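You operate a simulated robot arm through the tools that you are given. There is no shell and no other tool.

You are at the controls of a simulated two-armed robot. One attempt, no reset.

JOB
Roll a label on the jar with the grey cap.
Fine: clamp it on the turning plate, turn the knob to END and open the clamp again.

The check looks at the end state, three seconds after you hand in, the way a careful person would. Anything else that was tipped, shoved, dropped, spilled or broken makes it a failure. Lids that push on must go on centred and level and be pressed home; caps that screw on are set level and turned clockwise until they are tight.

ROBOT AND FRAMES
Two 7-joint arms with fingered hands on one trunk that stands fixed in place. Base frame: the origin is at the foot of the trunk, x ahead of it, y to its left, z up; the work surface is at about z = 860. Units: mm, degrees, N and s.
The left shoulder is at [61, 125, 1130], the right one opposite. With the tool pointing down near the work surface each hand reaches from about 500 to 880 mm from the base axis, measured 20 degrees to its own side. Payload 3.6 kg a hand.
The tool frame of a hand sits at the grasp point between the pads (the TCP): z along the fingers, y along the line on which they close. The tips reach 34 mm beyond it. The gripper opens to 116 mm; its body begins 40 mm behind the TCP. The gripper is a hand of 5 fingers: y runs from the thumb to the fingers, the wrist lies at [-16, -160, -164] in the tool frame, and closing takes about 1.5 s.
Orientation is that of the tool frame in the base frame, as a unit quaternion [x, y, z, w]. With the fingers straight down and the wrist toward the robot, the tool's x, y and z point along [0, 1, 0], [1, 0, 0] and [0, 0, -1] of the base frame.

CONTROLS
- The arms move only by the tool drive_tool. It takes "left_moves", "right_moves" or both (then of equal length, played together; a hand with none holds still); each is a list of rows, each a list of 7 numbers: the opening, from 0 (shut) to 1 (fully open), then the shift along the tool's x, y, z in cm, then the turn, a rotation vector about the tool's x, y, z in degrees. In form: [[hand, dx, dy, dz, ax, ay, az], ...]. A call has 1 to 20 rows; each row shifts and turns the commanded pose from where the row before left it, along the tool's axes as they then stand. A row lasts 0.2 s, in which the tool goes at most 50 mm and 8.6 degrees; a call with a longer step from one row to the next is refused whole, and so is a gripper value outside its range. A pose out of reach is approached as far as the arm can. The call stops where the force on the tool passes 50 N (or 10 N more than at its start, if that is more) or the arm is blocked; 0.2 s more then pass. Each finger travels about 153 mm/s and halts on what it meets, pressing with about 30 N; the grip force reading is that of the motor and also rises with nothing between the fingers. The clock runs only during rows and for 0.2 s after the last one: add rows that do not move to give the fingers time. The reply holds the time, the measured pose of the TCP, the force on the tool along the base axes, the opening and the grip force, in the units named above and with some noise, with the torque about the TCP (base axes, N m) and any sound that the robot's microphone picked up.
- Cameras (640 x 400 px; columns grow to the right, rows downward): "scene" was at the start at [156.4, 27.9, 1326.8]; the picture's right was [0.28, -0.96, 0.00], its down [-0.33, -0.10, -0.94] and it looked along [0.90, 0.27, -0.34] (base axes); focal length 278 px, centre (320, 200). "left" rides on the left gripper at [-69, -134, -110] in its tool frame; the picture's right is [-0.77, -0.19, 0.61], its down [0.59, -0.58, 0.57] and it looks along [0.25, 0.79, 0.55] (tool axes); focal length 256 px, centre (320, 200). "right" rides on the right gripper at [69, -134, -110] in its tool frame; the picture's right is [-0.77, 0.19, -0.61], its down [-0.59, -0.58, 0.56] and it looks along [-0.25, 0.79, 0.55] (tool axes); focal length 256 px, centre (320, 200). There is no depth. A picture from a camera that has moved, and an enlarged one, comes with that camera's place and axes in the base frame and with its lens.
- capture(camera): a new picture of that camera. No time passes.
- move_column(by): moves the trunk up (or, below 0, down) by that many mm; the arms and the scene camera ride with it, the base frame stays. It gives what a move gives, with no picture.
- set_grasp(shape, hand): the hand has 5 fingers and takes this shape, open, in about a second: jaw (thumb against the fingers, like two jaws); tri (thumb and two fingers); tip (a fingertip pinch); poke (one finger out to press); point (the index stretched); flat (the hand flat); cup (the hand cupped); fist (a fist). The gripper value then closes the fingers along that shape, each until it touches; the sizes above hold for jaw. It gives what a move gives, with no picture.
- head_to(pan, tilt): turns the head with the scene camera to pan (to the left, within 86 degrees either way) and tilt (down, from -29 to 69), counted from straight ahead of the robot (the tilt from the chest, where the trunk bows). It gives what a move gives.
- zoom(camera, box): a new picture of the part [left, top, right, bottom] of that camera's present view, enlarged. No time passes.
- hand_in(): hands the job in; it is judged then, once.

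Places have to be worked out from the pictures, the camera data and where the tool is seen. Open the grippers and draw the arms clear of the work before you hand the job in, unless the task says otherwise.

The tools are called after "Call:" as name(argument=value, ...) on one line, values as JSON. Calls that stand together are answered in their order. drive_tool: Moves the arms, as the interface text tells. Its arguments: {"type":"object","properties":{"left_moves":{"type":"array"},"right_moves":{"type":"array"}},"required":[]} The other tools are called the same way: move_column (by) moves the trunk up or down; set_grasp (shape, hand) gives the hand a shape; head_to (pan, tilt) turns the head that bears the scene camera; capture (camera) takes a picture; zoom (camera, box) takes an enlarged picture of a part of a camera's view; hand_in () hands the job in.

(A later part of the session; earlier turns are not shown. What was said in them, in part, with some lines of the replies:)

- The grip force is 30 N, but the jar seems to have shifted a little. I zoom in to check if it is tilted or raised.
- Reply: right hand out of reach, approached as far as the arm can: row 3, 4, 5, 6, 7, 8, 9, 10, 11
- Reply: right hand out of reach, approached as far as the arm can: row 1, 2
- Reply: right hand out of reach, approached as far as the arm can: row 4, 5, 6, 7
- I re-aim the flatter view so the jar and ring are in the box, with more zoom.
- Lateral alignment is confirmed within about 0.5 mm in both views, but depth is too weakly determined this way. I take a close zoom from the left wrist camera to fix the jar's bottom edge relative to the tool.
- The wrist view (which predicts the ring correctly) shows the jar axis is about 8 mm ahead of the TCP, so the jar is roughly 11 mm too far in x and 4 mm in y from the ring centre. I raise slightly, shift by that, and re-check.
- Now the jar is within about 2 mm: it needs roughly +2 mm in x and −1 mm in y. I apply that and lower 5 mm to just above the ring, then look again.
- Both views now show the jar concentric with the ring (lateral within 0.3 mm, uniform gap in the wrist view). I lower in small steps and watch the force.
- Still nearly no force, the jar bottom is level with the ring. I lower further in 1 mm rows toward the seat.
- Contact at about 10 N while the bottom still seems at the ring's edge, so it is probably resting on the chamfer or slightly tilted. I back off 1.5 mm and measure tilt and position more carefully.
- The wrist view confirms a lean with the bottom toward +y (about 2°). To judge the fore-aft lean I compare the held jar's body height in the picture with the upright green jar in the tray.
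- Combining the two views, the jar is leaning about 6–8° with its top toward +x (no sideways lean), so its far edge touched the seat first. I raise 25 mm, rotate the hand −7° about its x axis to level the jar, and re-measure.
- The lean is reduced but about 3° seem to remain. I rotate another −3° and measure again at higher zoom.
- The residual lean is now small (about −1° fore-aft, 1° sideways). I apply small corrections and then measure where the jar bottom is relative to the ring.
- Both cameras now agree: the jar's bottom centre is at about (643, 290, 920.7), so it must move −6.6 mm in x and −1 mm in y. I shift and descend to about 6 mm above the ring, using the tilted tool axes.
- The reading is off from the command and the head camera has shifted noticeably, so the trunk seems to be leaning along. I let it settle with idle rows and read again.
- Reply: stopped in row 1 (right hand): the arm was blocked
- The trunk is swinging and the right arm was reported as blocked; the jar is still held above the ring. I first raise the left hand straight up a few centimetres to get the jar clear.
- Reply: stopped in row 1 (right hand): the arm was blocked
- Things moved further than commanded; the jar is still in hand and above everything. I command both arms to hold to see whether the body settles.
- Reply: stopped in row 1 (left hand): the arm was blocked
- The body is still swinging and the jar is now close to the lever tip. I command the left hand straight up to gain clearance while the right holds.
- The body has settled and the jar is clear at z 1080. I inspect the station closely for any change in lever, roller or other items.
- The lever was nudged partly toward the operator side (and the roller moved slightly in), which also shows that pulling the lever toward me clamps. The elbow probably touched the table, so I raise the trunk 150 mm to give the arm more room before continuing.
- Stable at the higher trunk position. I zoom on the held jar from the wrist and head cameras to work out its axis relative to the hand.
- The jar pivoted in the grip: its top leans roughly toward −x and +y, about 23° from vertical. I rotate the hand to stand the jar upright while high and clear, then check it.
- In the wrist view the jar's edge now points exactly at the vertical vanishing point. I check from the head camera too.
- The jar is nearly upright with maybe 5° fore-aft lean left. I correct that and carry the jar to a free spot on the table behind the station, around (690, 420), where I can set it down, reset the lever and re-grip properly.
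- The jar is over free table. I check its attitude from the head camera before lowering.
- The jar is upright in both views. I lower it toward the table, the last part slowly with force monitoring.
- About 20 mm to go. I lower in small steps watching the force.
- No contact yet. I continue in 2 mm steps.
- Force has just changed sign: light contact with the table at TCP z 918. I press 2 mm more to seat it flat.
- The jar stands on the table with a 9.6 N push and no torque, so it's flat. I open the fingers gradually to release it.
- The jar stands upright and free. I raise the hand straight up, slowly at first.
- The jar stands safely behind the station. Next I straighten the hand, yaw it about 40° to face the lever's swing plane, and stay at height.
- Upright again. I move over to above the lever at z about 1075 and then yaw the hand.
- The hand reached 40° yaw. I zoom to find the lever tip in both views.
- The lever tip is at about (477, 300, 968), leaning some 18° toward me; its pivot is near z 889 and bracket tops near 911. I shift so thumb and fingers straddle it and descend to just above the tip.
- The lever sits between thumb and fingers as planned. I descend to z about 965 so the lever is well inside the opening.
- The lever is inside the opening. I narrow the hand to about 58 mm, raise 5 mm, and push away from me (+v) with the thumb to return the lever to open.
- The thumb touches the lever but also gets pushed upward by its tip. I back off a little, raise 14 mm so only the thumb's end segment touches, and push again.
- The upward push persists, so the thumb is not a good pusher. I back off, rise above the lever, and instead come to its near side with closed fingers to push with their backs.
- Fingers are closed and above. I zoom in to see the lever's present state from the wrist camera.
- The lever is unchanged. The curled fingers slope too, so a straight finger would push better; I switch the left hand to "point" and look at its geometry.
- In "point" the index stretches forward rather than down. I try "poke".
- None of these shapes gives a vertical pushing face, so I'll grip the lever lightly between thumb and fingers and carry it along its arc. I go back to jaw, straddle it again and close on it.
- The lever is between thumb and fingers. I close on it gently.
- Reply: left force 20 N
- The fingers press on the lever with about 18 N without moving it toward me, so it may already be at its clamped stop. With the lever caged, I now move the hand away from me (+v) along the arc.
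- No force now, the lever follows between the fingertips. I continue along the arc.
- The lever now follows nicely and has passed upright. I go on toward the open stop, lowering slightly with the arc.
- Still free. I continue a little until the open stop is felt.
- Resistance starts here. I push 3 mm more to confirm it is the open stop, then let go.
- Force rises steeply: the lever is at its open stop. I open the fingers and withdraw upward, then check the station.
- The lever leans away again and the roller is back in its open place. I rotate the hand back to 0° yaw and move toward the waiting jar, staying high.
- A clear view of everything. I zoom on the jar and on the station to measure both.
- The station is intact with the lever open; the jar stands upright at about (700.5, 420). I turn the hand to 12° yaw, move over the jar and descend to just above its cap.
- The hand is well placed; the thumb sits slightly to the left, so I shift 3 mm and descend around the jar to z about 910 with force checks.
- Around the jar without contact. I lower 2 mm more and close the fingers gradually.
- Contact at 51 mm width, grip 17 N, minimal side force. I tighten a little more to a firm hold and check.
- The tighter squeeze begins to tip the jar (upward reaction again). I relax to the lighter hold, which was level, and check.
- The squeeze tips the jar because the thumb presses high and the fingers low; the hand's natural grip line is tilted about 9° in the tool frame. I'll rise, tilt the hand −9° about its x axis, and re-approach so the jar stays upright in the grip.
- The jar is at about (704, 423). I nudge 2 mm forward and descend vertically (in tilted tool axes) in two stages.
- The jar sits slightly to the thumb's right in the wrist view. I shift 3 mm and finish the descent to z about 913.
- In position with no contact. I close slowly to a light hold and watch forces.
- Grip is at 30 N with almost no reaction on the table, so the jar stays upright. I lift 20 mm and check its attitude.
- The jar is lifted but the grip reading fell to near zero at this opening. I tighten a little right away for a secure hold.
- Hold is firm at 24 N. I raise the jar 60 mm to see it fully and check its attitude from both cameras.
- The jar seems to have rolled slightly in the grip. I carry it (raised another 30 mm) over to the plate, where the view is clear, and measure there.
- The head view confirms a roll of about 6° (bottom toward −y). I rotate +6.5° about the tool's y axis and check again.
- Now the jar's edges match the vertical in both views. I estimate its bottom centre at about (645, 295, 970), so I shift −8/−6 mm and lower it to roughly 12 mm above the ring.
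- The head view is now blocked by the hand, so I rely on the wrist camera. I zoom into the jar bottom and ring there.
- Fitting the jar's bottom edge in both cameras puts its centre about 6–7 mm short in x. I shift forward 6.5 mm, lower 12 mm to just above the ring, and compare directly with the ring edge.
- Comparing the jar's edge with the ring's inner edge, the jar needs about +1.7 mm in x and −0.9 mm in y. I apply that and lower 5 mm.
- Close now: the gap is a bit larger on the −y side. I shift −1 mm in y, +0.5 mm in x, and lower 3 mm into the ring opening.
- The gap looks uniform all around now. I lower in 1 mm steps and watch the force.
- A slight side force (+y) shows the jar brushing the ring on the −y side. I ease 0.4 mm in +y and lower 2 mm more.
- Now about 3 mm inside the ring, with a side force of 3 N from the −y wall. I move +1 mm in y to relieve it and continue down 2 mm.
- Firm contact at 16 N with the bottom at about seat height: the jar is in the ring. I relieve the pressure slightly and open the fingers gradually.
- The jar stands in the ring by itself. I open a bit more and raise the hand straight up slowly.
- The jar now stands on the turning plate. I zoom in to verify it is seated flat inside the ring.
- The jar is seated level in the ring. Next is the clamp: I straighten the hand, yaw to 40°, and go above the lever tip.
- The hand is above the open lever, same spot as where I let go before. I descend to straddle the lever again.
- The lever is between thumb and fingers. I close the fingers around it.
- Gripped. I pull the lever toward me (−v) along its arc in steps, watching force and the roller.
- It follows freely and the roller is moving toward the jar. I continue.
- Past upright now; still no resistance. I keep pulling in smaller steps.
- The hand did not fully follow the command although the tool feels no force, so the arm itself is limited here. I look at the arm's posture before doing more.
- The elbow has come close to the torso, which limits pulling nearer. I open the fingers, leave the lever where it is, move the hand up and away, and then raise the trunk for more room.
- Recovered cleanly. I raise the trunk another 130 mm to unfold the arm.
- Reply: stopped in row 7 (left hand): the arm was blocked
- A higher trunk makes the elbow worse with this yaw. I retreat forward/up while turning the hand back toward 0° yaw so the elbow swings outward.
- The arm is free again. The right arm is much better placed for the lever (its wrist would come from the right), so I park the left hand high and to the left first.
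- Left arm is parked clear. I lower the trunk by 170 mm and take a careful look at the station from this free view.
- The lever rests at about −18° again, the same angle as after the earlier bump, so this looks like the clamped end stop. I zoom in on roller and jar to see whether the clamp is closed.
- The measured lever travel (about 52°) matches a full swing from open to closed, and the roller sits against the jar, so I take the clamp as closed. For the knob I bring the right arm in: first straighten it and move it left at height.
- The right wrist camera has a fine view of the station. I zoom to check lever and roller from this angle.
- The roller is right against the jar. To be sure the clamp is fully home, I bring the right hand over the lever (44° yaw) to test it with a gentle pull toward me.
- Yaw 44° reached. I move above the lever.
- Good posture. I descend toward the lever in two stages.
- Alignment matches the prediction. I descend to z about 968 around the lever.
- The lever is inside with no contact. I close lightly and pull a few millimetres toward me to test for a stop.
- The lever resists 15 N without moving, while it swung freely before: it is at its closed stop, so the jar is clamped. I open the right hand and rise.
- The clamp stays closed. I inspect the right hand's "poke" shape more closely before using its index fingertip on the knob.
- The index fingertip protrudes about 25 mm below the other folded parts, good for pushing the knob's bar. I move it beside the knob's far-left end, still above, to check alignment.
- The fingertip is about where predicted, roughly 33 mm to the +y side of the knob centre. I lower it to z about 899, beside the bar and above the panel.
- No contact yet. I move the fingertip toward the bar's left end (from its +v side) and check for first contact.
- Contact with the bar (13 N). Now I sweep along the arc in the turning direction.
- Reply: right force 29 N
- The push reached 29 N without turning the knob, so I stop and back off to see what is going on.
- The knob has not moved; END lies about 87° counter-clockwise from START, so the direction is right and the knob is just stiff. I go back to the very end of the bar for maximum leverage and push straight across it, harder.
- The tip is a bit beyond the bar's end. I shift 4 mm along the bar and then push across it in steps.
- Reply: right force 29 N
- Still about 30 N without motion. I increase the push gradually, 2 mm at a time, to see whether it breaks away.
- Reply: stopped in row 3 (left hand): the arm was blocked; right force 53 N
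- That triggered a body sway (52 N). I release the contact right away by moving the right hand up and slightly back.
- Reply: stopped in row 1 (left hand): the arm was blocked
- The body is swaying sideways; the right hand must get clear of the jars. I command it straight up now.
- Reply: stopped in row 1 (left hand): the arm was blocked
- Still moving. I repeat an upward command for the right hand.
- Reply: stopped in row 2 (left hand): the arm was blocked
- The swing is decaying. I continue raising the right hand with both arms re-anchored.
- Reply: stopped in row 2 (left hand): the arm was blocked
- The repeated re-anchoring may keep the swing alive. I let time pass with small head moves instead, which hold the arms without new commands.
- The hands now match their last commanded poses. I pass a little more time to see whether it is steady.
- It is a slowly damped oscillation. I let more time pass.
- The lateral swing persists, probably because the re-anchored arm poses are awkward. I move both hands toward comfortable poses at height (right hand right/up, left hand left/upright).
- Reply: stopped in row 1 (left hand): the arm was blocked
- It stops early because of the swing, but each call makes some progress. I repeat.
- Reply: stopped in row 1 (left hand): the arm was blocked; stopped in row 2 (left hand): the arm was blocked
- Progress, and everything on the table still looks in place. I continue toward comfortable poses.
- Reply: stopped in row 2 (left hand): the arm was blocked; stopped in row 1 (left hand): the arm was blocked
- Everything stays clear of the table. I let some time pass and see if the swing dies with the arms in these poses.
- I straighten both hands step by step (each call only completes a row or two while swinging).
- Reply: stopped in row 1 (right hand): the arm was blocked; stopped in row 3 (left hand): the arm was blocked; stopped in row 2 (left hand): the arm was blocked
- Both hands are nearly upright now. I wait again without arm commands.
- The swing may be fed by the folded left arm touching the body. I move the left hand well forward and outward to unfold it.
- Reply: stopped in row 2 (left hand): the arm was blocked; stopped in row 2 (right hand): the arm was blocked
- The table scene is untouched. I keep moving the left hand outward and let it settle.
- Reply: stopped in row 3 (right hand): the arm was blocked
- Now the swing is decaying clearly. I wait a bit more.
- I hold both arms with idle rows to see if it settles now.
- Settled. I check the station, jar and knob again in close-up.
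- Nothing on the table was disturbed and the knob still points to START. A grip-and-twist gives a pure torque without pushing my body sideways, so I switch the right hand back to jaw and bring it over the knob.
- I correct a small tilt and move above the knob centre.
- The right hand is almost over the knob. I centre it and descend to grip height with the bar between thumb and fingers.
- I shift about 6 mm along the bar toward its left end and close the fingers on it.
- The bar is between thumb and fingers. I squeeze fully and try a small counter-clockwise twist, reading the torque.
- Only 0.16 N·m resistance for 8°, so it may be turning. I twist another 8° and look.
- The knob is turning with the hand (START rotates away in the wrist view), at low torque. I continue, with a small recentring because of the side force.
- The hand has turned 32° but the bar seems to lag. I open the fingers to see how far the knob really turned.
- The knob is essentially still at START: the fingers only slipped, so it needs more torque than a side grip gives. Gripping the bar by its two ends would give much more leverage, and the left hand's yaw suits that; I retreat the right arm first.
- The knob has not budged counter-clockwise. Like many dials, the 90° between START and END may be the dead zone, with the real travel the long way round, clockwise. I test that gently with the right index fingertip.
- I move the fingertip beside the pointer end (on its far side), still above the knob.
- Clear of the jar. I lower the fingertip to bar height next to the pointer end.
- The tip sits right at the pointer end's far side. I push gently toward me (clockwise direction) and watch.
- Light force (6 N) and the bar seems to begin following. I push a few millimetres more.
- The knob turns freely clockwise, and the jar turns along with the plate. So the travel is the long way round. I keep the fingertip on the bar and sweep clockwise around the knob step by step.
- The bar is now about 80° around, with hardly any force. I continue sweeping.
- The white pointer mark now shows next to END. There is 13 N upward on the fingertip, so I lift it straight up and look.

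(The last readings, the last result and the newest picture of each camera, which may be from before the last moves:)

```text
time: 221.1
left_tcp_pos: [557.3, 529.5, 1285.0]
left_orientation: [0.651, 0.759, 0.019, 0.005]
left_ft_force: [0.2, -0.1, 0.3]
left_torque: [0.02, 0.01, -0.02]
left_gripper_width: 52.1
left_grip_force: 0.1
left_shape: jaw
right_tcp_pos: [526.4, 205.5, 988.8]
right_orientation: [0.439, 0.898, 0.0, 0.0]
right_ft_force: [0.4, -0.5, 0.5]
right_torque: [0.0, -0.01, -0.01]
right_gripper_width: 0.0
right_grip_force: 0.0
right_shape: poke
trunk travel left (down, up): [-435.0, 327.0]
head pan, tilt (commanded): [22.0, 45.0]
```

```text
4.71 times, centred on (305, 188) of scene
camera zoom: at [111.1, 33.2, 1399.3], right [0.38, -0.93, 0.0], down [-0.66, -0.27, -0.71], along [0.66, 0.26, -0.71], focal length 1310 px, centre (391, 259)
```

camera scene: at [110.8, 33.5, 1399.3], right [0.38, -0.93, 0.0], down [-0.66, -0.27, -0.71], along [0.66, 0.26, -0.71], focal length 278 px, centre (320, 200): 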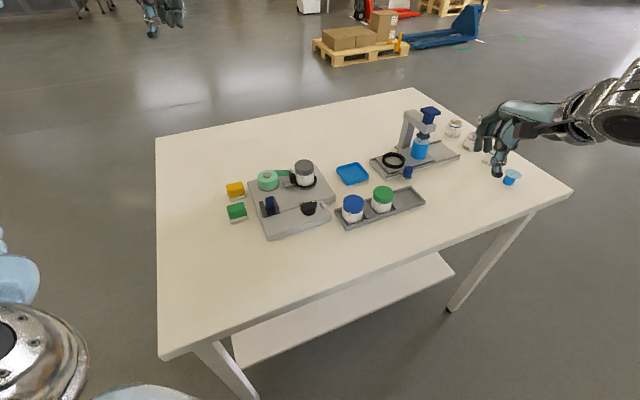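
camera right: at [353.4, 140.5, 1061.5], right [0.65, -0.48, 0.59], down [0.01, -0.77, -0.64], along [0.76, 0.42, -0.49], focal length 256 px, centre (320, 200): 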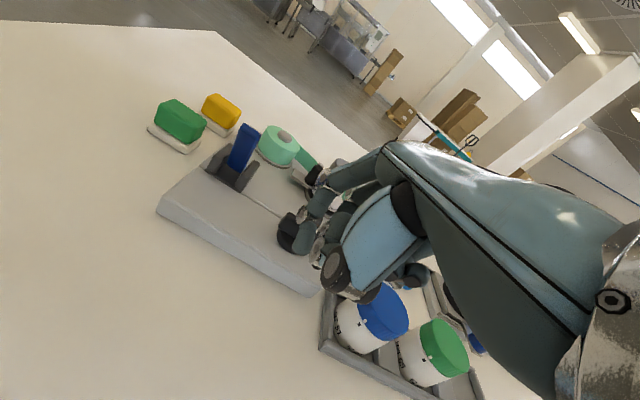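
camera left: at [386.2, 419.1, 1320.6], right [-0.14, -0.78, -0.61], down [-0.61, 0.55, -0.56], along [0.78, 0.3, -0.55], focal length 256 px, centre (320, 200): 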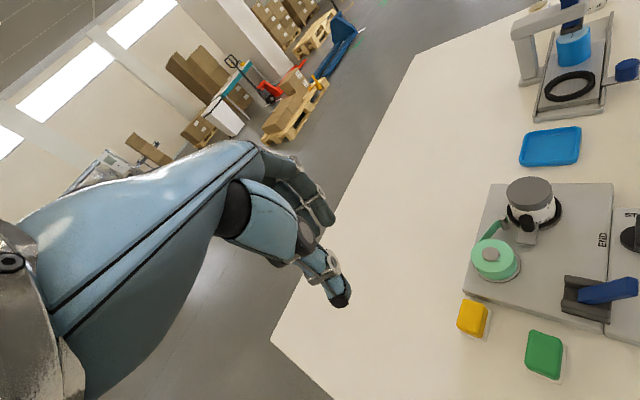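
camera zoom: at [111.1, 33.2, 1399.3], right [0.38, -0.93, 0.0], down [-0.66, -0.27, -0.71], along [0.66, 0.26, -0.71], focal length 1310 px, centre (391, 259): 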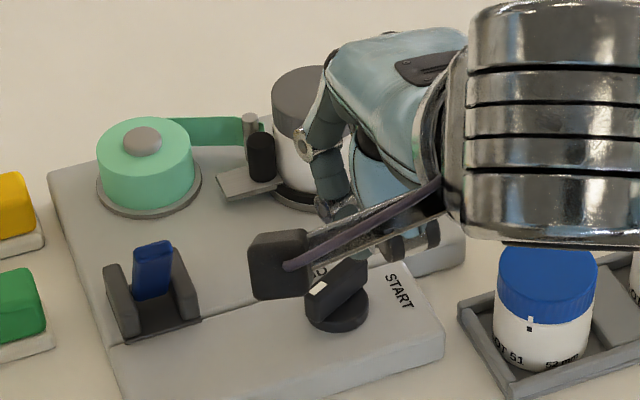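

The knob is now about 150° around (pointer toward the left side), with some 115° left to END. I re-place the fingertip behind the pointer end and lower it again.

Call:
drive_tool(right_moves=[[0, 0.88, -0.3, 0, 0, 0, 0], [0, 0, 0, 2.0, 0, 0, 0], [0, 0, 0, 2.0, 0, 0, 0], [0, 0, 0, 1.4, 0, 0, 0], [0, 0, 0, 0, 0, 0, 0]])

Call:
zoom(camera="right", box=[220, 160, 360, 280])

```text
time: 222.3
left_tcp_pos: [556.0, 528.8, 1286.5]
left_orientation: [0.651, 0.759, 0.019, 0.006]
left_ft_force: [-0.1, -0.6, 0.3]
left_torque: [0.0, -0.02, 0.02]
left_gripper_width: 51.9
left_grip_force: 0.1
left_shape: jaw
right_tcp_pos: [517.6, 211.6, 936.9]
right_orientation: [0.438, 0.899, 0.002, 0.002]
right_ft_force: [-0.1, -0.6, 13.8]
right_torque: [0.34, -0.13, 0.0]
right_gripper_width: 0.0
right_grip_force: 0.1
right_shape: poke
trunk travel left (down, up): [-435.0, 327.0]
head pan, tilt (commanded): [22.0, 45.0]
```

```text
3.33 times, centred on (290, 220) of right
camera zoom: at [368.5, 183.3, 1046.0], right [0.62, -0.49, 0.61], down [-0.09, -0.82, -0.57], along [0.78, 0.3, -0.55], focal length 853 px, centre (420, 133)
```

zoom: 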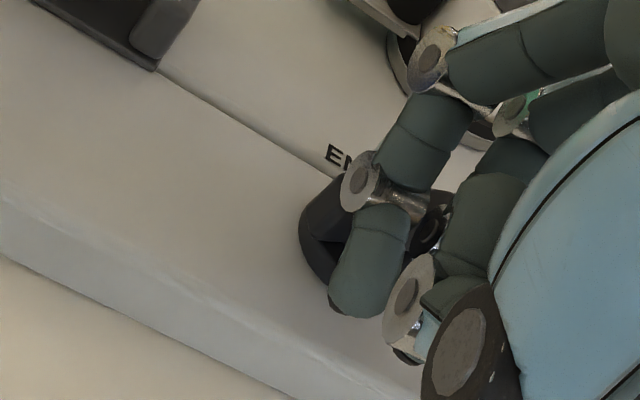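

From this side the slanted finger rides on the bar's top (14 N up). It is better to push the bar's opposite end from the far side, the way that worked first. I lift, cross over and lower on the far right side.

Call:
drive_tool(right_moves=[[0, 0, 0, -1.5, 0, 0, 0], [0, 0, 0, -2.5, 0, 0, 0], [0, 0, 0, -2.0, 0, 0, 0], [0, -0.21, 1.95, 0, 0, 0, 0], [0, -0.21, 1.95, 0, 0, 0, 0], [0, -0.21, 1.95, 0, 0, 0, 0], [0, 0, 0, 0, 0, 0, 0]])

Call:
zoom(camera="right", box=[200, 200, 360, 340])

```text
time: 223.9
left_tcp_pos: [557.3, 529.5, 1284.9]
left_orientation: [0.651, 0.759, 0.018, 0.006]
left_ft_force: [-0.1, -0.1, 0.0]
left_torque: [0.06, -0.01, -0.01]
left_gripper_width: 52.0
left_grip_force: 0.0
left_shape: jaw
right_tcp_pos: [569.8, 242.3, 996.5]
right_orientation: [0.437, 0.899, 0.001, 0.0]
right_ft_force: [-0.1, 0.1, 0.1]
right_torque: [-0.01, -0.01, 0.03]
right_gripper_width: 0.2
right_grip_force: 0.0
right_shape: poke
trunk travel left (down, up): [-435.0, 327.0]
head pan, tilt (commanded): [22.0, 45.0]
```

```text
2.86 times, centred on (280, 270) of right
camera zoom: at [420.0, 214.6, 1105.5], right [0.62, -0.49, 0.61], down [-0.09, -0.82, -0.57], along [0.78, 0.3, -0.55], focal length 731 px, centre (434, 0)
```

zoom: 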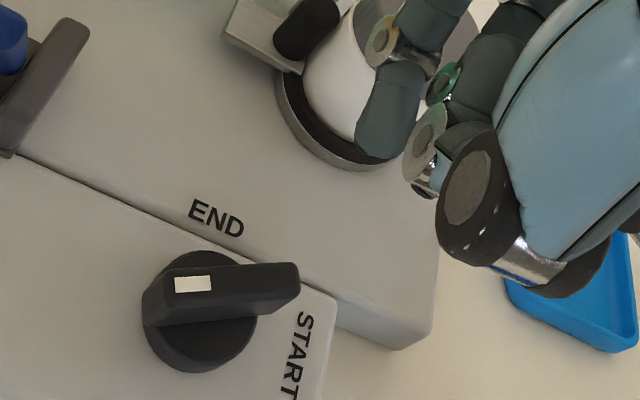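

Clear view: the pointer is on the left, the bar's tail on the right. I lower the fingertip beside the tail end and sweep it toward me.

Call:
drive_tool(right_moves=[[0, 0, 0, 2.0, 0, 0, 0], [0, 0, 0, 2.0, 0, 0, 0], [0, 0, 0, 1.5, 0, 0, 0], [0, 0, 0, 0.7, 0, 0, 0], [0, -0.03, -0.5, 0, 0, 0, 0], [0, 0, -0.44, 0, 0, 0, 0], [0, 0, 0, 0, 0, 0, 0]])

Call:
zoom(camera="right", box=[200, 180, 360, 320])

```text
time: 225.5
left_tcp_pos: [558.0, 529.9, 1283.6]
left_orientation: [0.651, 0.759, 0.019, 0.005]
left_ft_force: [0.0, -0.3, 0.8]
left_torque: [-0.03, 0.0, -0.05]
left_gripper_width: 51.9
left_grip_force: 0.1
left_shape: jaw
right_tcp_pos: [562.3, 236.4, 933.2]
right_orientation: [0.439, 0.899, 0.0, 0.0]
right_ft_force: [1.3, 0.4, -0.3]
right_torque: [0.03, 0.01, -0.02]
right_gripper_width: 0.0
right_grip_force: 0.0
right_shape: poke
trunk travel left (down, up): [-435.0, 327.0]
head pan, tilt (commanded): [22.0, 45.0]
```

```text
2.86 times, centred on (280, 250) of right
camera zoom: at [412.7, 209.4, 1043.9], right [0.62, -0.49, 0.61], down [-0.09, -0.82, -0.57], along [0.78, 0.3, -0.55], focal length 731 px, centre (434, 57)
```

zoom: 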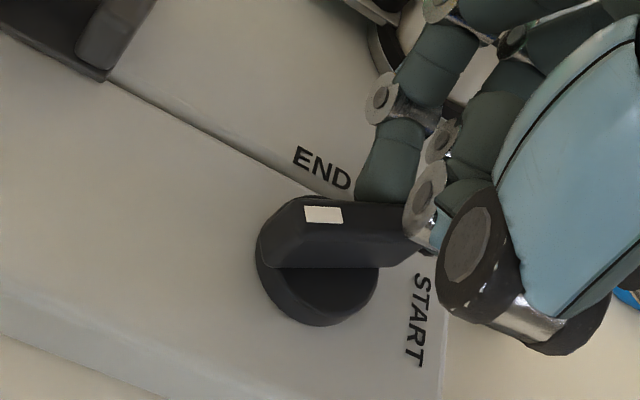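

The fingertip is right behind the tail end. I continue the sweep in steps.

Call:
drive_tool(right_moves=[[0, -0.5, -0.33, 0, 0, 0, 0], [0, -0.5, -0.54, 0, 0, 0, 0], [0, -0.3, -0.5, 0, 0, 0, 0], [0, 0, 0, 0, 0, 0, 0]])

Call:
zoom(camera="right", box=[200, 180, 360, 320])

```text
time: 226.5
left_tcp_pos: [558.2, 529.9, 1284.1]
left_orientation: [0.65, 0.759, 0.019, 0.005]
left_ft_force: [0.2, -0.1, 0.1]
left_torque: [0.0, 0.02, 0.0]
left_gripper_width: 52.0
left_grip_force: 0.1
left_shape: jaw
right_tcp_pos: [559.0, 216.9, 934.2]
right_orientation: [0.439, 0.899, 0.0, 0.0]
right_ft_force: [1.1, 0.3, 0.4]
right_torque: [-0.01, -0.03, -0.06]
right_gripper_width: 0.0
right_grip_force: 0.0
right_shape: poke
trunk travel left (down, up): [-435.0, 327.0]
head pan, tilt (commanded): [22.0, 45.0]
```

```text
2.86 times, centred on (280, 250) of right
camera zoom: at [409.5, 190.1, 1044.2], right [0.62, -0.49, 0.61], down [-0.09, -0.82, -0.57], along [0.78, 0.3, -0.55], focal length 731 px, centre (434, 57)
```

zoom: 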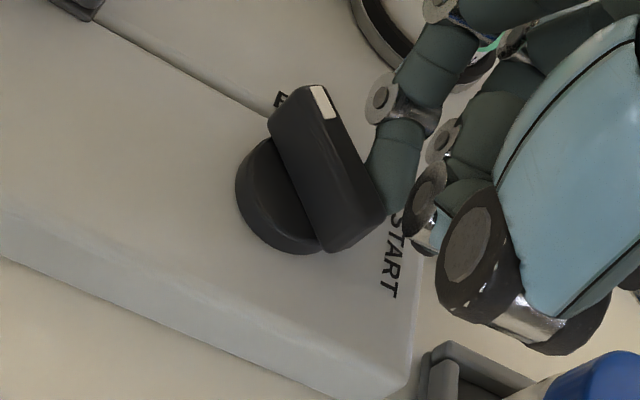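

Pointer is now near END (about 35° to go). I continue carefully.

Call:
drive_tool(right_moves=[[0, -0.26, -0.38, 0, 0, 0, 0], [0, 0, -0.38, 0, 0, 0, 0], [0, 0.1, -0.5, 0, 0, 0, 0], [0, 0, 0, 0, 0, 0, 0]])

Call:
zoom(camera="right", box=[200, 180, 360, 320])

```text
time: 227.5
left_tcp_pos: [558.1, 529.4, 1284.0]
left_orientation: [0.651, 0.759, 0.018, 0.005]
left_ft_force: [0.2, -0.2, -0.2]
left_torque: [-0.01, -0.01, 0.01]
left_gripper_width: 52.1
left_grip_force: 0.0
left_shape: jaw
right_tcp_pos: [548.4, 208.6, 934.9]
right_orientation: [0.438, 0.899, 0.0, 0.0]
right_ft_force: [0.6, 0.3, 1.2]
right_torque: [-0.01, -0.07, 0.0]
right_gripper_width: 0.0
right_grip_force: 0.1
right_shape: poke
trunk travel left (down, up): [-435.0, 327.0]
head pan, tilt (commanded): [22.0, 45.0]
```

```text
2.86 times, centred on (280, 250) of right
camera zoom: at [399.4, 181.2, 1044.0], right [0.62, -0.49, 0.61], down [-0.09, -0.82, -0.57], along [0.78, 0.3, -0.55], focal length 731 px, centre (434, 57)
```

zoom: 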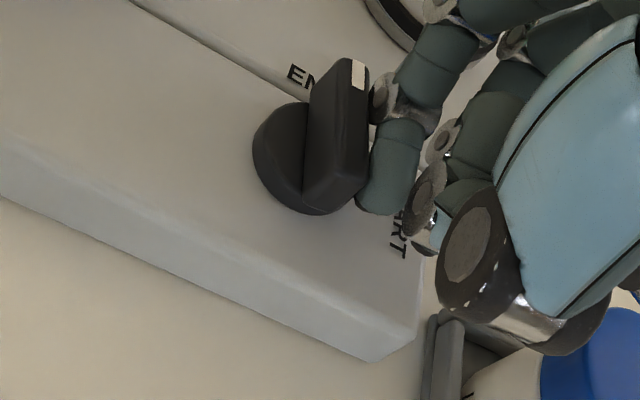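

The pointer is practically at END. I push a little further, gently, until the stop is felt.

Call:
drive_tool(right_moves=[[0, 0.15, -0.3, 0, 0, 0, 0], [0, 0.15, -0.25, 0, 0, 0, 0], [0, 0, 0, 0, 0, 0, 0]])

Call:
zoom(camera="right", box=[200, 180, 360, 320])

```text
time: 228.3
left_tcp_pos: [559.4, 528.9, 1285.6]
left_orientation: [0.65, 0.759, 0.018, 0.006]
left_ft_force: [0.2, -0.1, 0.2]
left_torque: [0.02, -0.01, -0.02]
left_gripper_width: 52.2
left_grip_force: 0.1
left_shape: jaw
right_tcp_pos: [544.5, 205.9, 934.8]
right_orientation: [0.44, 0.898, 0.001, 0.002]
right_ft_force: [10.6, -5.9, 9.6]
right_torque: [0.14, -0.23, -0.27]
right_gripper_width: 0.3
right_grip_force: 0.1
right_shape: poke
trunk travel left (down, up): [-435.0, 327.0]
head pan, tilt (commanded): [22.0, 45.0]
```

```text
2.86 times, centred on (280, 250) of right
camera zoom: at [394.8, 179.4, 1044.3], right [0.62, -0.49, 0.61], down [-0.09, -0.82, -0.57], along [0.78, 0.29, -0.55], focal length 731 px, centre (434, 57)
```

zoom: 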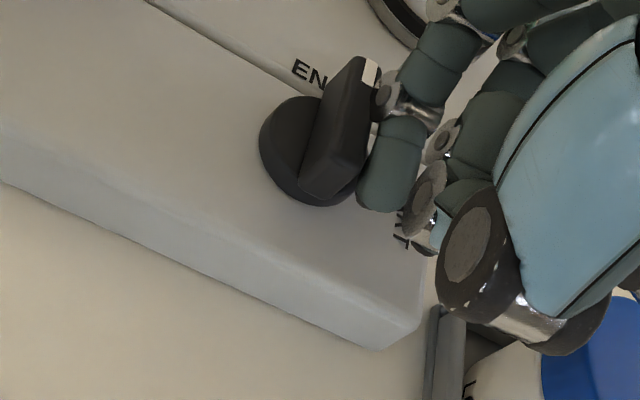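

The force rises and the pointer stands at about 40°, exactly three quarters of a turn: the END stop. I back the finger off, lift, and check.

Call:
drive_tool(right_moves=[[0, -0.2, 0.5, 0, 0, 0, 0], [0, -0.2, 0.3, -1.0, 0, 0, 0], [0, 0, 0, -2.5, 0, 0, 0], [0, 0, 0, -3.0, 0, 0, 0], [0, 0, 0, -2.0, 0, 0, 0], [0, 0, 0, 0, 0, 0, 0]])

Call:
zoom(camera="right", box=[180, 200, 360, 350])

Call:
zoom(camera="scene", box=[225, 145, 345, 235])

```text
time: 229.7
left_tcp_pos: [557.8, 528.3, 1284.4]
left_orientation: [0.65, 0.759, 0.018, 0.006]
left_ft_force: [-0.5, 0.7, 0.2]
left_torque: [0.01, 0.0, -0.01]
left_gripper_width: 52.0
left_grip_force: 0.1
left_shape: jaw
right_tcp_pos: [552.3, 211.7, 1019.5]
right_orientation: [0.439, 0.899, -0.001, -0.001]
right_ft_force: [0.6, 0.0, -0.6]
right_torque: [0.01, -0.01, 0.02]
right_gripper_width: 0.1
right_grip_force: 0.1
right_shape: poke
trunk travel left (down, up): [-435.0, 327.0]
head pan, tilt (commanded): [22.0, 45.0]
```

```text
2.67 times, centred on (270, 275) of right
camera zoom: at [402.8, 183.3, 1128.7], right [0.62, -0.49, 0.61], down [-0.09, -0.82, -0.57], along [0.78, 0.3, -0.55], focal length 683 px, centre (453, 0)
```

zoom: 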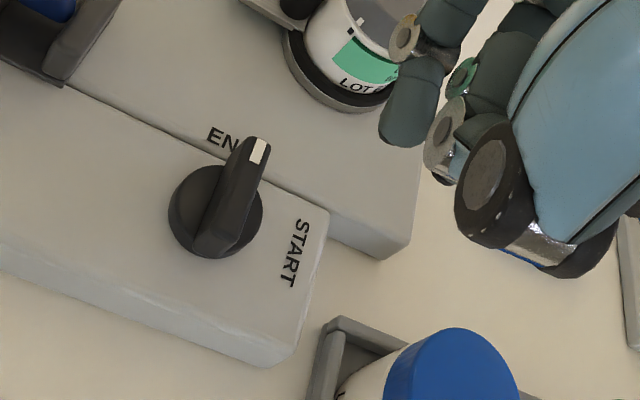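

```text
4.44 times, centred on (285, 190) of scene
camera zoom: at [111.1, 33.1, 1399.3], right [0.38, -0.93, 0.0], down [-0.66, -0.27, -0.71], along [0.66, 0.26, -0.71], focal length 1237 px, centre (476, 244)
```

zoom: 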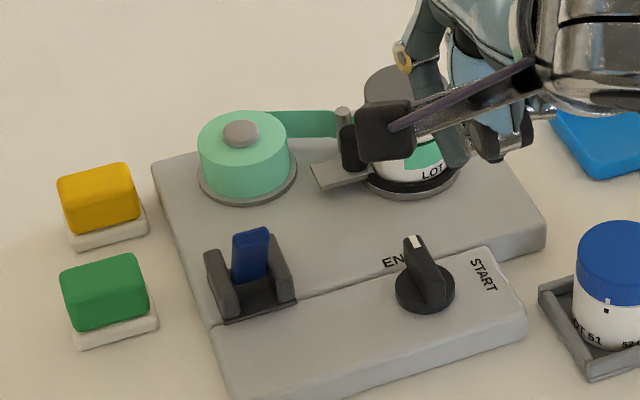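

A green label is on the jar and the knob points to END. Now I open the clamp: right hand to jaw, above the lever, same approach as before.

Call:
drive_tool(right_moves=[[0, 0, 0, -3, 0, 0, 0], [0, 0, 0, -3, 0, 0, -6], [0, 0, 0, 0, 0, 0, 0]])

Call:
set_grasp(hand="right", shape="jaw")

Call:
drive_tool(right_moves=[[0.5, 2.9, 0.3, 0, 0, 0, 0], [0.5, 2.9, 0.3, 0, 0, 0, 0], [0.5, 2.9, 0.3, 0, 0, 0, 0], [0.5, 2.85, 0.28, 0, 0, 0, 0], [0.5, 0, 0, 0, 0, 0, 0], [0.5, 0, 0, 0, 0, 0, 0]])

Call:
zoom(camera="right", box=[200, 180, 380, 330])

Call:
capture(camera="scene")

```text
time: 230.5
left_tcp_pos: [557.5, 530.1, 1284.1]
left_orientation: [0.65, 0.759, 0.019, 0.005]
left_ft_force: [0.1, -0.4, -0.3]
left_torque: [-0.02, -0.04, -0.02]
left_gripper_width: 52.1
left_grip_force: 0.0
left_shape: jaw
right_tcp_pos: [552.2, 210.7, 1077.3]
right_orientation: [0.39, 0.921, 0.0, 0.0]
right_ft_force: [-0.6, 0.2, -0.1]
right_torque: [0.0, 0.0, -0.04]
right_gripper_width: 0.0
right_grip_force: 0.1
right_shape: poke
trunk travel left (down, up): [-435.0, 327.0]
head pan, tilt (commanded): [22.0, 45.0]
```

```text
time: 231.4
left_tcp_pos: [556.8, 530.6, 1284.5]
left_orientation: [0.651, 0.759, 0.018, 0.006]
left_ft_force: [0.0, 0.7, 0.1]
left_torque: [0.02, -0.02, 0.03]
left_gripper_width: 52.3
left_grip_force: 0.1
left_shape: jaw
right_tcp_pos: [551.6, 210.6, 1076.7]
right_orientation: [0.391, 0.92, 0.001, 0.0]
right_ft_force: [0.0, -0.5, 0.1]
right_torque: [0.0, -0.01, -0.01]
right_gripper_width: 115.8
right_grip_force: 0.0
right_shape: jaw
trunk travel left (down, up): [-435.0, 327.0]
head pan, tilt (commanded): [22.0, 45.0]
```

```text
time: 232.8
left_tcp_pos: [557.4, 530.3, 1285.3]
left_orientation: [0.651, 0.759, 0.017, 0.006]
left_ft_force: [-0.1, -0.4, 0.8]
left_torque: [-0.02, 0.04, 0.01]
left_gripper_width: 52.3
left_grip_force: 0.1
left_shape: jaw
right_tcp_pos: [479.6, 303.7, 1077.7]
right_orientation: [0.39, 0.921, 0.0, -0.001]
right_ft_force: [0.7, 0.6, -0.3]
right_torque: [0.01, 0.0, 0.0]
right_gripper_width: 58.2
right_grip_force: 0.1
right_shape: jaw
trunk travel left (down, up): [-435.0, 327.0]
head pan, tilt (commanded): [22.0, 45.0]
```

```text
2.67 times, centred on (290, 255) of right
camera zoom: at [334.6, 259.5, 1188.6], right [0.67, -0.42, 0.61], down [0.0, -0.82, -0.57], along [0.74, 0.38, -0.55], focal length 683 px, centre (400, 53)
```

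zoom: 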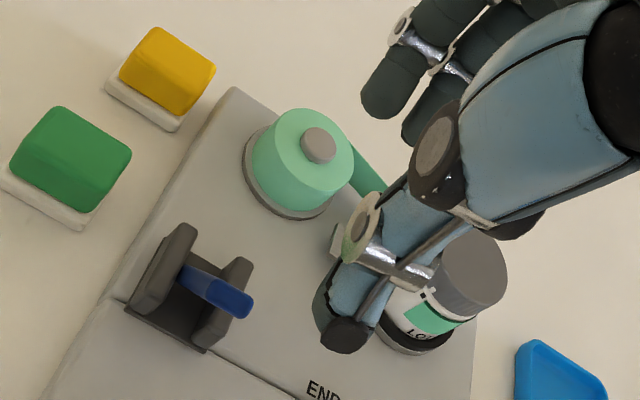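

```text
taken
camera scene: at [110.9, 33.7, 1399.3], right [0.37, -0.93, 0.0], down [-0.66, -0.27, -0.71], along [0.66, 0.26, -0.71], focal length 278 px, centre (320, 200)
```

scene: 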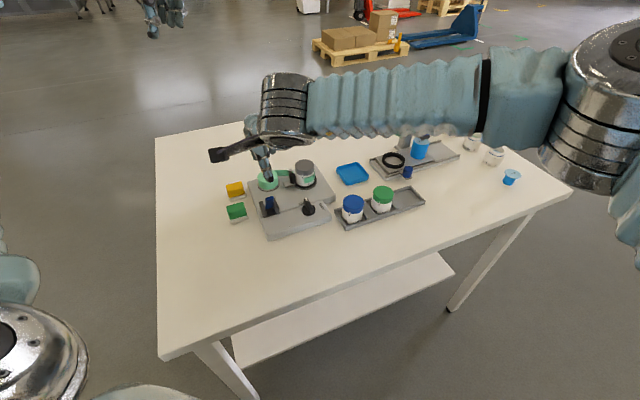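

Same spot as in the test before. I descend around the lever.

Call:
drive_tool(right_moves=[[0.58, 0, 0, 2.5, 0, 0, 0], [0.58, 0, 0, 2.5, 0, 0, 0], [0.58, 0, 0, 2.0, 0, 0, 0], [0.58, 0, 0, 1.5, 0, 0, 0], [0.58, 0, 0, 1.5, 0, 0, 0], [0.58, 0, 0, 0.9, 0, 0, 0], [0.58, 0, 0, 0, 0, 0, 0]])

Call:
zoom(camera="right", box=[200, 160, 380, 310])

```text
time: 234.4
left_tcp_pos: [557.3, 529.8, 1284.8]
left_orientation: [0.651, 0.759, 0.018, 0.005]
left_ft_force: [0.6, -0.5, 0.6]
left_torque: [0.0, 0.0, -0.02]
left_gripper_width: 52.3
left_grip_force: 0.1
left_shape: jaw
right_tcp_pos: [479.7, 300.4, 969.4]
right_orientation: [0.39, 0.921, 0.0, 0.0]
right_ft_force: [1.0, 0.4, -0.6]
right_torque: [0.0, -0.01, -0.01]
right_gripper_width: 67.0
right_grip_force: 0.0
right_shape: jaw
trunk travel left (down, up): [-435.0, 327.0]
head pan, tilt (commanded): [22.0, 45.0]
```

```text
2.67 times, centred on (290, 235) of right
camera zoom: at [334.2, 257.0, 1079.3], right [0.67, -0.42, 0.61], down [0.0, -0.82, -0.57], along [0.74, 0.38, -0.55], focal length 683 px, centre (400, 107)
```

zoom: 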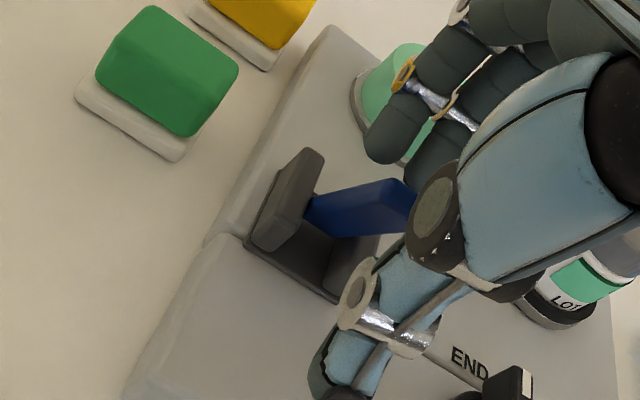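

The lever is inside. I close to a narrow cage and start moving away from me along the arc.

Call:
drive_tool(right_moves=[[0.4, 0, 0.2, 0, 0, 0, 0], [0.25, 0, 0.3, 0, 0, 0, 0], [0.16, 0, 0.4, 0, 0, 0, 0], [0.13, 0, 0.4, 0, 0, 0, 0], [0.12, 0, 0.4, 0, 0, 0, 0], [0.12, 0, 0, 0, 0, 0, 0]])

Call:
zoom(camera="right", box=[200, 160, 380, 310])

```text
time: 235.8
left_tcp_pos: [557.2, 529.0, 1284.5]
left_orientation: [0.651, 0.759, 0.018, 0.005]
left_ft_force: [-0.5, -0.1, 0.0]
left_torque: [-0.05, 0.0, 0.0]
left_gripper_width: 52.1
left_grip_force: 0.1
left_shape: jaw
right_tcp_pos: [492.4, 312.6, 969.0]
right_orientation: [0.391, 0.921, -0.001, 0.0]
right_ft_force: [-0.9, -0.8, 0.5]
right_torque: [-0.01, 0.0, 0.02]
right_gripper_width: 14.1
right_grip_force: 0.0
right_shape: jaw
trunk travel left (down, up): [-435.0, 327.0]
head pan, tilt (commanded): [22.0, 45.0]
```

```text
2.67 times, centred on (290, 235) of right
camera zoom: at [347.1, 269.9, 1079.6], right [0.67, -0.42, 0.61], down [0.0, -0.82, -0.57], along [0.74, 0.38, -0.55], focal length 683 px, centre (400, 107)
```

zoom: 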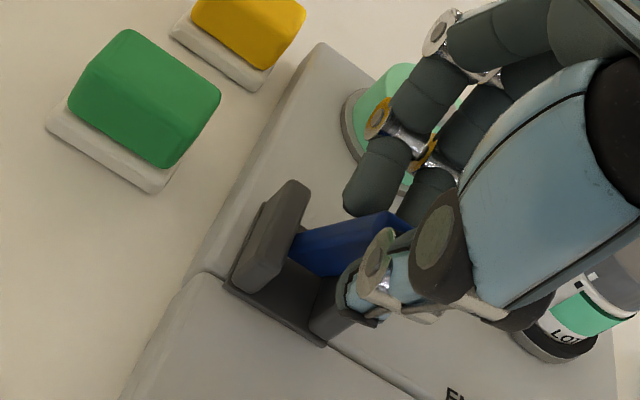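

Caged with no force. I carry the lever further along the arc.

Call:
drive_tool(right_moves=[[0.12, 0, 0.6, 0, 0, 0, 0], [0.12, 0, 0.7, 0, 0, 0, 0], [0.12, 0, 0.7, 0, 0, 0, 0], [0.12, 0, 0, 0, 0, 0, 0]])

Call:
drive_tool(right_moves=[[0.12, 0, 0.6, 0.1, 0, 0, 0], [0.12, 0, 0.6, 0.15, 0, 0, 0], [0.12, 0, 0.5, 0.15, 0, 0, 0], [0.12, 0, 0, 0, 0, 0, 0]])

Call:
zoom(camera="right", box=[200, 160, 380, 310])

```text
time: 236.8
left_tcp_pos: [558.5, 529.2, 1284.3]
left_orientation: [0.651, 0.759, 0.017, 0.005]
left_ft_force: [0.3, 0.0, 0.4]
left_torque: [0.01, -0.01, 0.02]
left_gripper_width: 52.1
left_grip_force: 0.1
left_shape: jaw
right_tcp_pos: [508.4, 326.2, 969.5]
right_orientation: [0.389, 0.921, 0.001, 0.0]
right_ft_force: [-0.4, -1.1, 0.3]
right_torque: [-0.01, 0.02, -0.05]
right_gripper_width: 14.1
right_grip_force: 0.1
right_shape: jaw
trunk travel left (down, up): [-435.0, 327.0]
head pan, tilt (commanded): [22.0, 45.0]
```

```text
time: 237.8
left_tcp_pos: [557.1, 530.3, 1284.7]
left_orientation: [0.651, 0.759, 0.019, 0.006]
left_ft_force: [0.5, -0.8, 0.1]
left_torque: [0.01, -0.01, 0.03]
left_gripper_width: 52.2
left_grip_force: 0.0
left_shape: jaw
right_tcp_pos: [519.2, 338.1, 966.6]
right_orientation: [0.391, 0.92, 0.0, -0.001]
right_ft_force: [-0.3, -0.7, 1.0]
right_torque: [-0.03, 0.01, -0.01]
right_gripper_width: 14.2
right_grip_force: 0.0
right_shape: jaw
trunk travel left (down, up): [-435.0, 327.0]
head pan, tilt (commanded): [22.0, 45.0]
```

```text
2.67 times, centred on (290, 235) of right
camera zoom: at [373.2, 296.0, 1076.1], right [0.67, -0.42, 0.61], down [0.0, -0.82, -0.57], along [0.74, 0.38, -0.55], focal length 683 px, centre (400, 107)
```

zoom: 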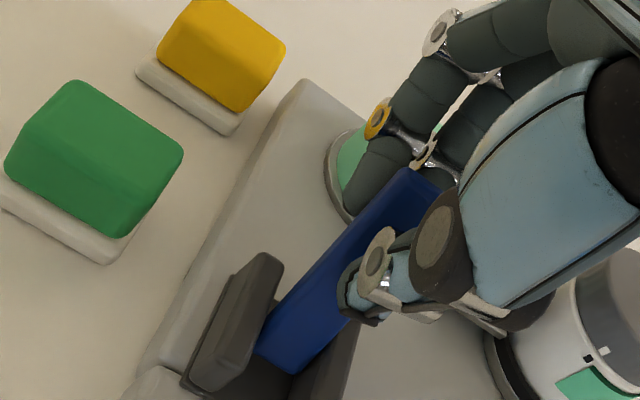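

It follows. A bit more until the open stop is felt.

Call:
drive_tool(right_moves=[[0.12, 0, 0.4, 0.15, 0, 0, 0], [0.12, 0, 0.4, 0.15, 0, 0, 0], [0.12, 0, 0, 0, 0, 0, 0]])

Call:
drive_tool(right_moves=[[0.12, 0, 0.3, 0.1, 0, 0, 0], [0.12, 0, 0.2, 0.05, 0, 0, 0], [0.12, 0, 0, 0, 0, 0, 0]])

Call:
zoom(camera="right", box=[200, 160, 380, 310])

```text
time: 238.6
left_tcp_pos: [557.4, 529.8, 1284.3]
left_orientation: [0.651, 0.759, 0.018, 0.006]
left_ft_force: [-0.2, -0.2, 0.1]
left_torque: [0.0, 0.02, 0.01]
left_gripper_width: 52.0
left_grip_force: 0.0
left_shape: jaw
right_tcp_pos: [524.2, 344.8, 962.9]
right_orientation: [0.39, 0.921, 0.0, 0.0]
right_ft_force: [-1.7, -1.4, 2.6]
right_torque: [-0.03, 0.06, -0.01]
right_gripper_width: 14.2
right_grip_force: 0.0
right_shape: jaw
trunk travel left (down, up): [-435.0, 327.0]
head pan, tilt (commanded): [22.0, 45.0]
```

```text
time: 239.4
left_tcp_pos: [555.1, 528.6, 1286.0]
left_orientation: [0.651, 0.759, 0.02, 0.006]
left_ft_force: [0.3, 0.2, -0.1]
left_torque: [0.01, 0.0, 0.01]
left_gripper_width: 52.2
left_grip_force: 0.0
left_shape: jaw
right_tcp_pos: [527.9, 347.3, 962.7]
right_orientation: [0.391, 0.921, 0.002, -0.001]
right_ft_force: [-6.3, -4.2, 9.5]
right_torque: [-0.23, 0.28, -0.04]
right_gripper_width: 14.2
right_grip_force: 0.2
right_shape: jaw
trunk travel left (down, up): [-435.0, 327.0]
head pan, tilt (commanded): [22.0, 45.0]
```

```text
2.67 times, centred on (290, 235) of right
camera zoom: at [381.5, 303.8, 1072.3], right [0.67, -0.42, 0.61], down [0.0, -0.82, -0.57], along [0.74, 0.38, -0.55], focal length 683 px, centre (400, 107)
```

zoom: 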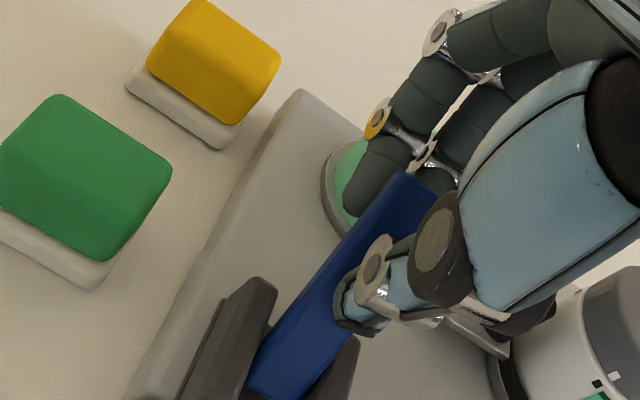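

Resistance as at the open stop before. I back off slightly, open the fingers and rise.

Call:
drive_tool(right_moves=[[0.2, 0, -0.3, 0, 0, 0, 0], [0.35, 0, 0, 0, 0, 0, 0], [0.45, 0, 0, 0, 0, 0, 0], [0.45, 0, 0, -1.5, 0, 0, 0], [0.45, 0, 0, -2.5, 0, 0, 0], [0.45, 0, 0, -3.0, 0, 0, 0], [0.45, 0, 0, -3.0, 0, 0, 0], [0.45, 0, 0, -3.0, 0, 0, 0], [0.45, 0, 0, 0, 0, 0, 0]])

Call:
zoom(camera="right", box=[180, 180, 400, 340])

Call:
capture(camera="scene")

```text
time: 241.4
left_tcp_pos: [558.5, 530.0, 1285.0]
left_orientation: [0.651, 0.759, 0.019, 0.006]
left_ft_force: [0.0, -0.3, -0.1]
left_torque: [0.01, 0.0, -0.03]
left_gripper_width: 52.2
left_grip_force: 0.2
left_shape: jaw
right_tcp_pos: [525.4, 343.6, 1091.7]
right_orientation: [0.389, 0.921, 0.0, 0.0]
right_ft_force: [0.1, -0.7, -0.1]
right_torque: [0.01, 0.0, 0.01]
right_gripper_width: 51.8
right_grip_force: 0.0
right_shape: jaw
trunk travel left (down, up): [-435.0, 327.0]
head pan, tilt (commanded): [22.0, 45.0]
```

```text
2.50 times, centred on (290, 260) of right
camera zoom: at [380.9, 301.0, 1200.8], right [0.67, -0.42, 0.61], down [0.0, -0.82, -0.57], along [0.74, 0.38, -0.55], focal length 640 px, centre (395, 50)
```

zoom: 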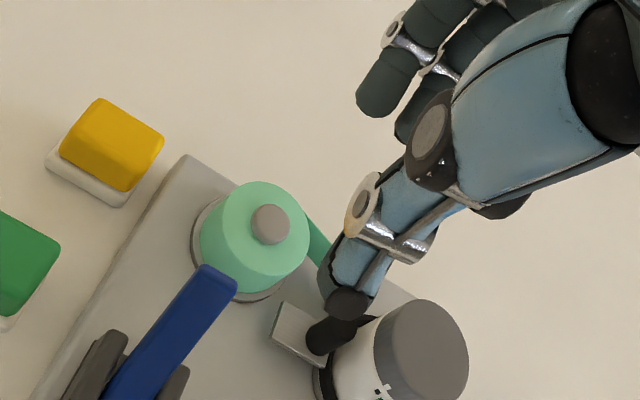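

```text
taken
camera scene: at [111.4, 33.7, 1399.2], right [0.37, -0.93, 0.0], down [-0.66, -0.27, -0.71], along [0.65, 0.26, -0.71], focal length 278 px, centre (320, 200)
```

scene: 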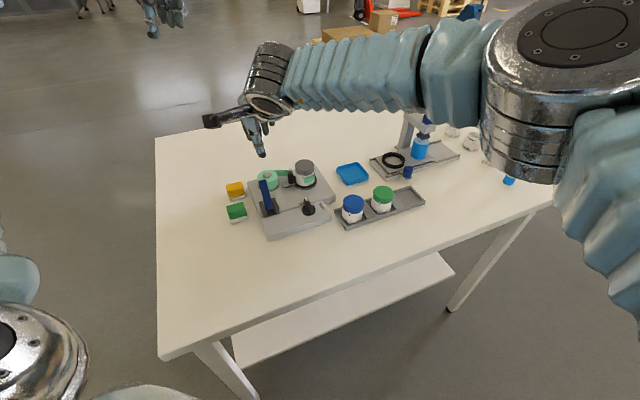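

The lever is open again. I withdraw the right arm up and to the right, well clear of the table items.

Call:
drive_tool(right_moves=[[0.45, 0, 0, -3.5, 0, 0, 0], [0.45, 0, 0, -3.5, 0, 0, 0], [0.45, -3.3, -2.7, -0.5, 0, 0, 0], [0.45, -3.3, -2.7, -0.5, 0, 0, 0], [0.45, -3.3, -2.7, 0, 0, 0, 0], [0.45, -3.3, -2.7, 0, 0, 0, 8], [0.45, -3.5, -2.2, 0, 0, 0, 8], [0.45, -3.7, -1.8, 0, 0, 0, 8], [0.45, -3.9, -1.0, 0, 0, 0, 4], [0.45, -3.9, -1.0, 0, 0, 0, 0], [0.45, -3.9, -1.0, 0, 0, 0, 0], [0.45, 0, 0, 0, 0, 0, 0], [0.45, 0, 0, 0, 0, 0, 0]])

Call:
capture(camera="scene")

Call:
zoom(camera="scene", box=[225, 145, 345, 235])

Call:
zoom(camera="scene", box=[280, 150, 328, 195])

```text
time: 244.2
left_tcp_pos: [557.5, 528.5, 1285.4]
left_orientation: [0.65, 0.759, 0.018, 0.005]
left_ft_force: [0.6, 0.4, -0.3]
left_torque: [0.01, 0.05, 0.02]
left_gripper_width: 52.1
left_grip_force: 0.1
left_shape: jaw
right_tcp_pos: [551.0, -28.3, 1170.8]
right_orientation: [0.602, 0.799, 0.001, 0.0]
right_ft_force: [0.0, 0.0, 0.1]
right_torque: [0.0, 0.0, -0.04]
right_gripper_width: 52.0
right_grip_force: 0.0
right_shape: jaw
trunk travel left (down, up): [-435.0, 327.0]
head pan, tilt (commanded): [22.0, 45.0]
```

```text
taken
camera scene: at [110.7, 32.1, 1399.3], right [0.38, -0.93, 0.0], down [-0.66, -0.27, -0.71], along [0.66, 0.27, -0.71], focal length 278 px, centre (320, 200)
```

scene: 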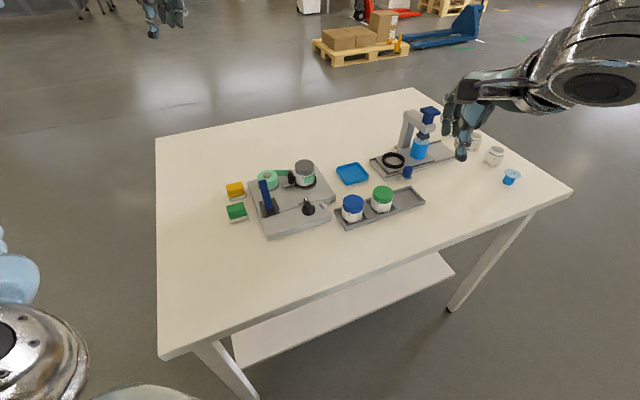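

```text
4.44 times, centred on (285, 190) of scene
camera zoom: at [110.7, 32.1, 1399.3], right [0.38, -0.93, 0.0], down [-0.66, -0.27, -0.71], along [0.66, 0.27, -0.71], focal length 1237 px, centre (476, 244)
```

zoom: 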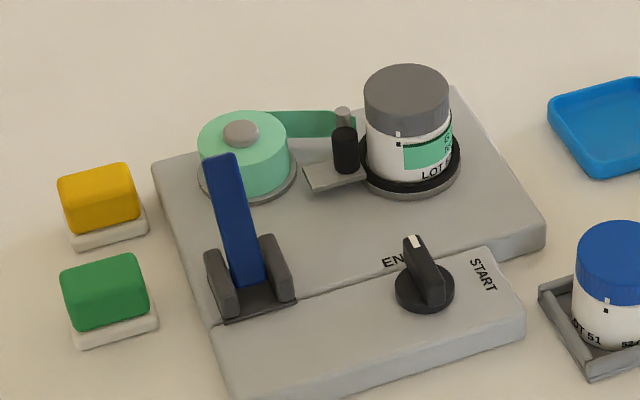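

```text
8.89 times, centred on (304, 172) of scene
camera zoom: at [110.7, 32.1, 1399.3], right [0.38, -0.93, 0.0], down [-0.66, -0.27, -0.71], along [0.66, 0.27, -0.71], focal length 2475 px, centre (462, 444)
```

zoom: 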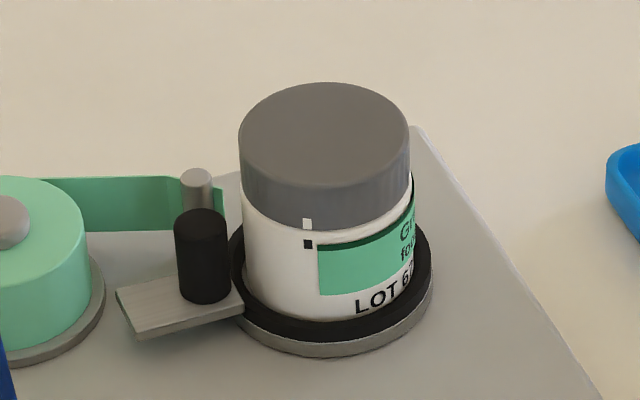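

The label is on the jar, the knob points to END, the lever is open and the roller is back; cap marks are aligned. I move the right arm further clear and open both grippers.

Call:
drive_tool(right_moves=[[0.6, -3.8, -1.1, -1.0, 0, 0, 0], [0.8, -3.8, -1.1, -1.0, 0, 0, 0], [1, -3.8, -1.1, -1.0, 0, 0, 0], [1, -3.0, -1.0, -1.0, 0, 0, 0], [1, 0, 0, 0, 0, 0, 0], [1, 0, 0, 0, 0, 0, 0], [1, 0, 0, 0, 0, 0, 0]], left_moves=[[0.6, 0, 0, 0, 0, 0, 0], [0.8, 0, 0, 0, 0, 0, 0], [1, 0, 0, 0, 0, 0, 0], [1, 0, 0, 0, 0, 0, 0], [1, 0, 0, 0, 0, 0, 0], [1, 0, 0, 0, 0, 0, 0], [1, 0, 0, 0, 0, 0, 0]])

Call:
capture(camera="scene")

Call:
zoom(camera="scene", box=[320, 90, 540, 240])

Call:
zoom(camera="scene", box=[285, 190, 340, 230])

```text
time: 245.8
left_tcp_pos: [557.5, 528.5, 1284.2]
left_orientation: [0.65, 0.759, 0.018, 0.005]
left_ft_force: [0.2, 1.1, 0.0]
left_torque: [0.01, 0.03, 0.0]
left_gripper_width: 115.7
left_grip_force: 0.1
left_shape: jaw
right_tcp_pos: [551.0, -176.0, 1209.6]
right_orientation: [0.602, 0.799, 0.0, -0.002]
right_ft_force: [-0.9, 0.7, -0.2]
right_torque: [0.01, 0.02, 0.03]
right_gripper_width: 115.9
right_grip_force: 0.0
right_shape: jaw
trunk travel left (down, up): [-435.0, 327.0]
head pan, tilt (commanded): [22.0, 45.0]
```

```text
taken
camera scene: at [110.8, 32.6, 1399.3], right [0.38, -0.93, 0.0], down [-0.66, -0.27, -0.71], along [0.66, 0.27, -0.71], focal length 278 px, centre (320, 200)
```

scene: 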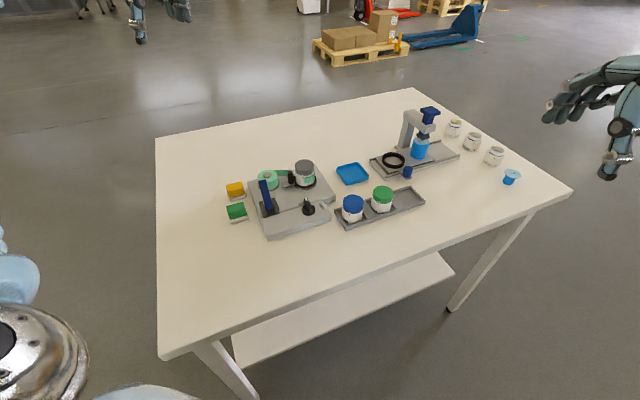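

```text
2.67 times, centred on (430, 165) of scene
camera zoom: at [110.8, 32.6, 1399.3], right [0.38, -0.93, 0.0], down [-0.66, -0.27, -0.71], along [0.66, 0.27, -0.71], focal length 742 px, centre (27, 293)
```

zoom: 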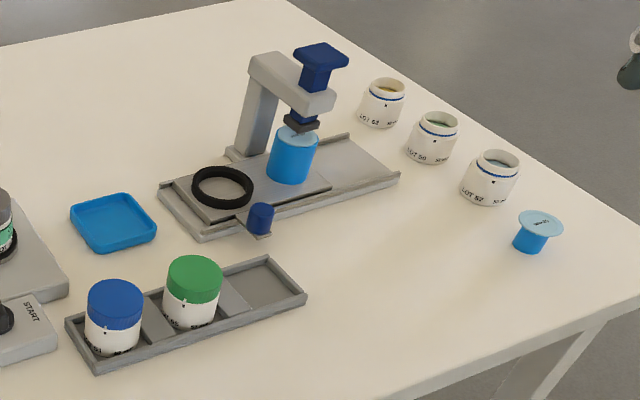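

```text
10.00 times, centred on (312, 210) of scene
camera zoom: at [110.8, 32.6, 1399.3], right [0.38, -0.93, 0.0], down [-0.66, -0.27, -0.71], along [0.66, 0.27, -0.71], focal length 2784 px, centre (395, 100)
```

zoom: 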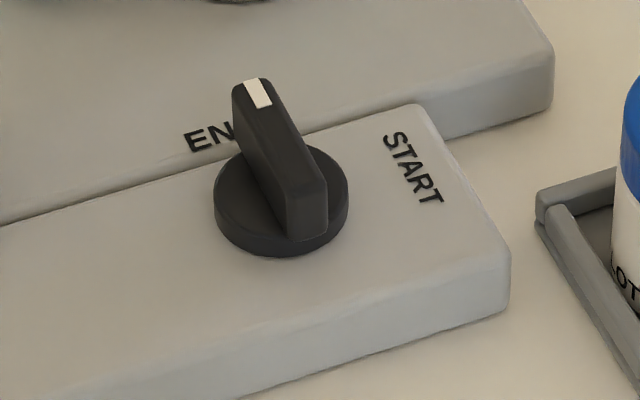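

Everything checks out: the labelled grey-cap jar stands upright on the plate, the knob is at END, the clamp is open, the other items are untouched, and both arms are clear with open hands. I hand the job in.

Call:
hand_in()

```text
The job is handed in.
```

I rolled the label on the grey-cap jar and handed the job in. I don't have the judge's result yet.

**End state, as the last pictures show it:**
- **Jar:** it stands level in the ring on the turning plate with the green label on it. The cap marks still line up.
- **Knob:** it is at END. It only turns clockwise, the long way round (about three quarters of a turn).
- **Clamp:** the lever is back at its open stop and the roller is off the jar.
- **Other items:** the other jars, the trays, the press and the two blocks look unmoved.
- **Arms:** both are clear of the table with the grippers open.

**What went wrong on the way:**
- **Lever bump:** on the first try at placing the jar, the robot's body swayed, probably because the elbow touched something. The held jar knocked the lever about halfway over. I set the jar down on free table behind the station, moved the lever back to open, then gripped the jar again and seated it.
- **Knob push:** I first pushed the knob counter-clockwise against its stop, up to about 50 N, which set off a second sway. I saw nothing hit and nothing moved.
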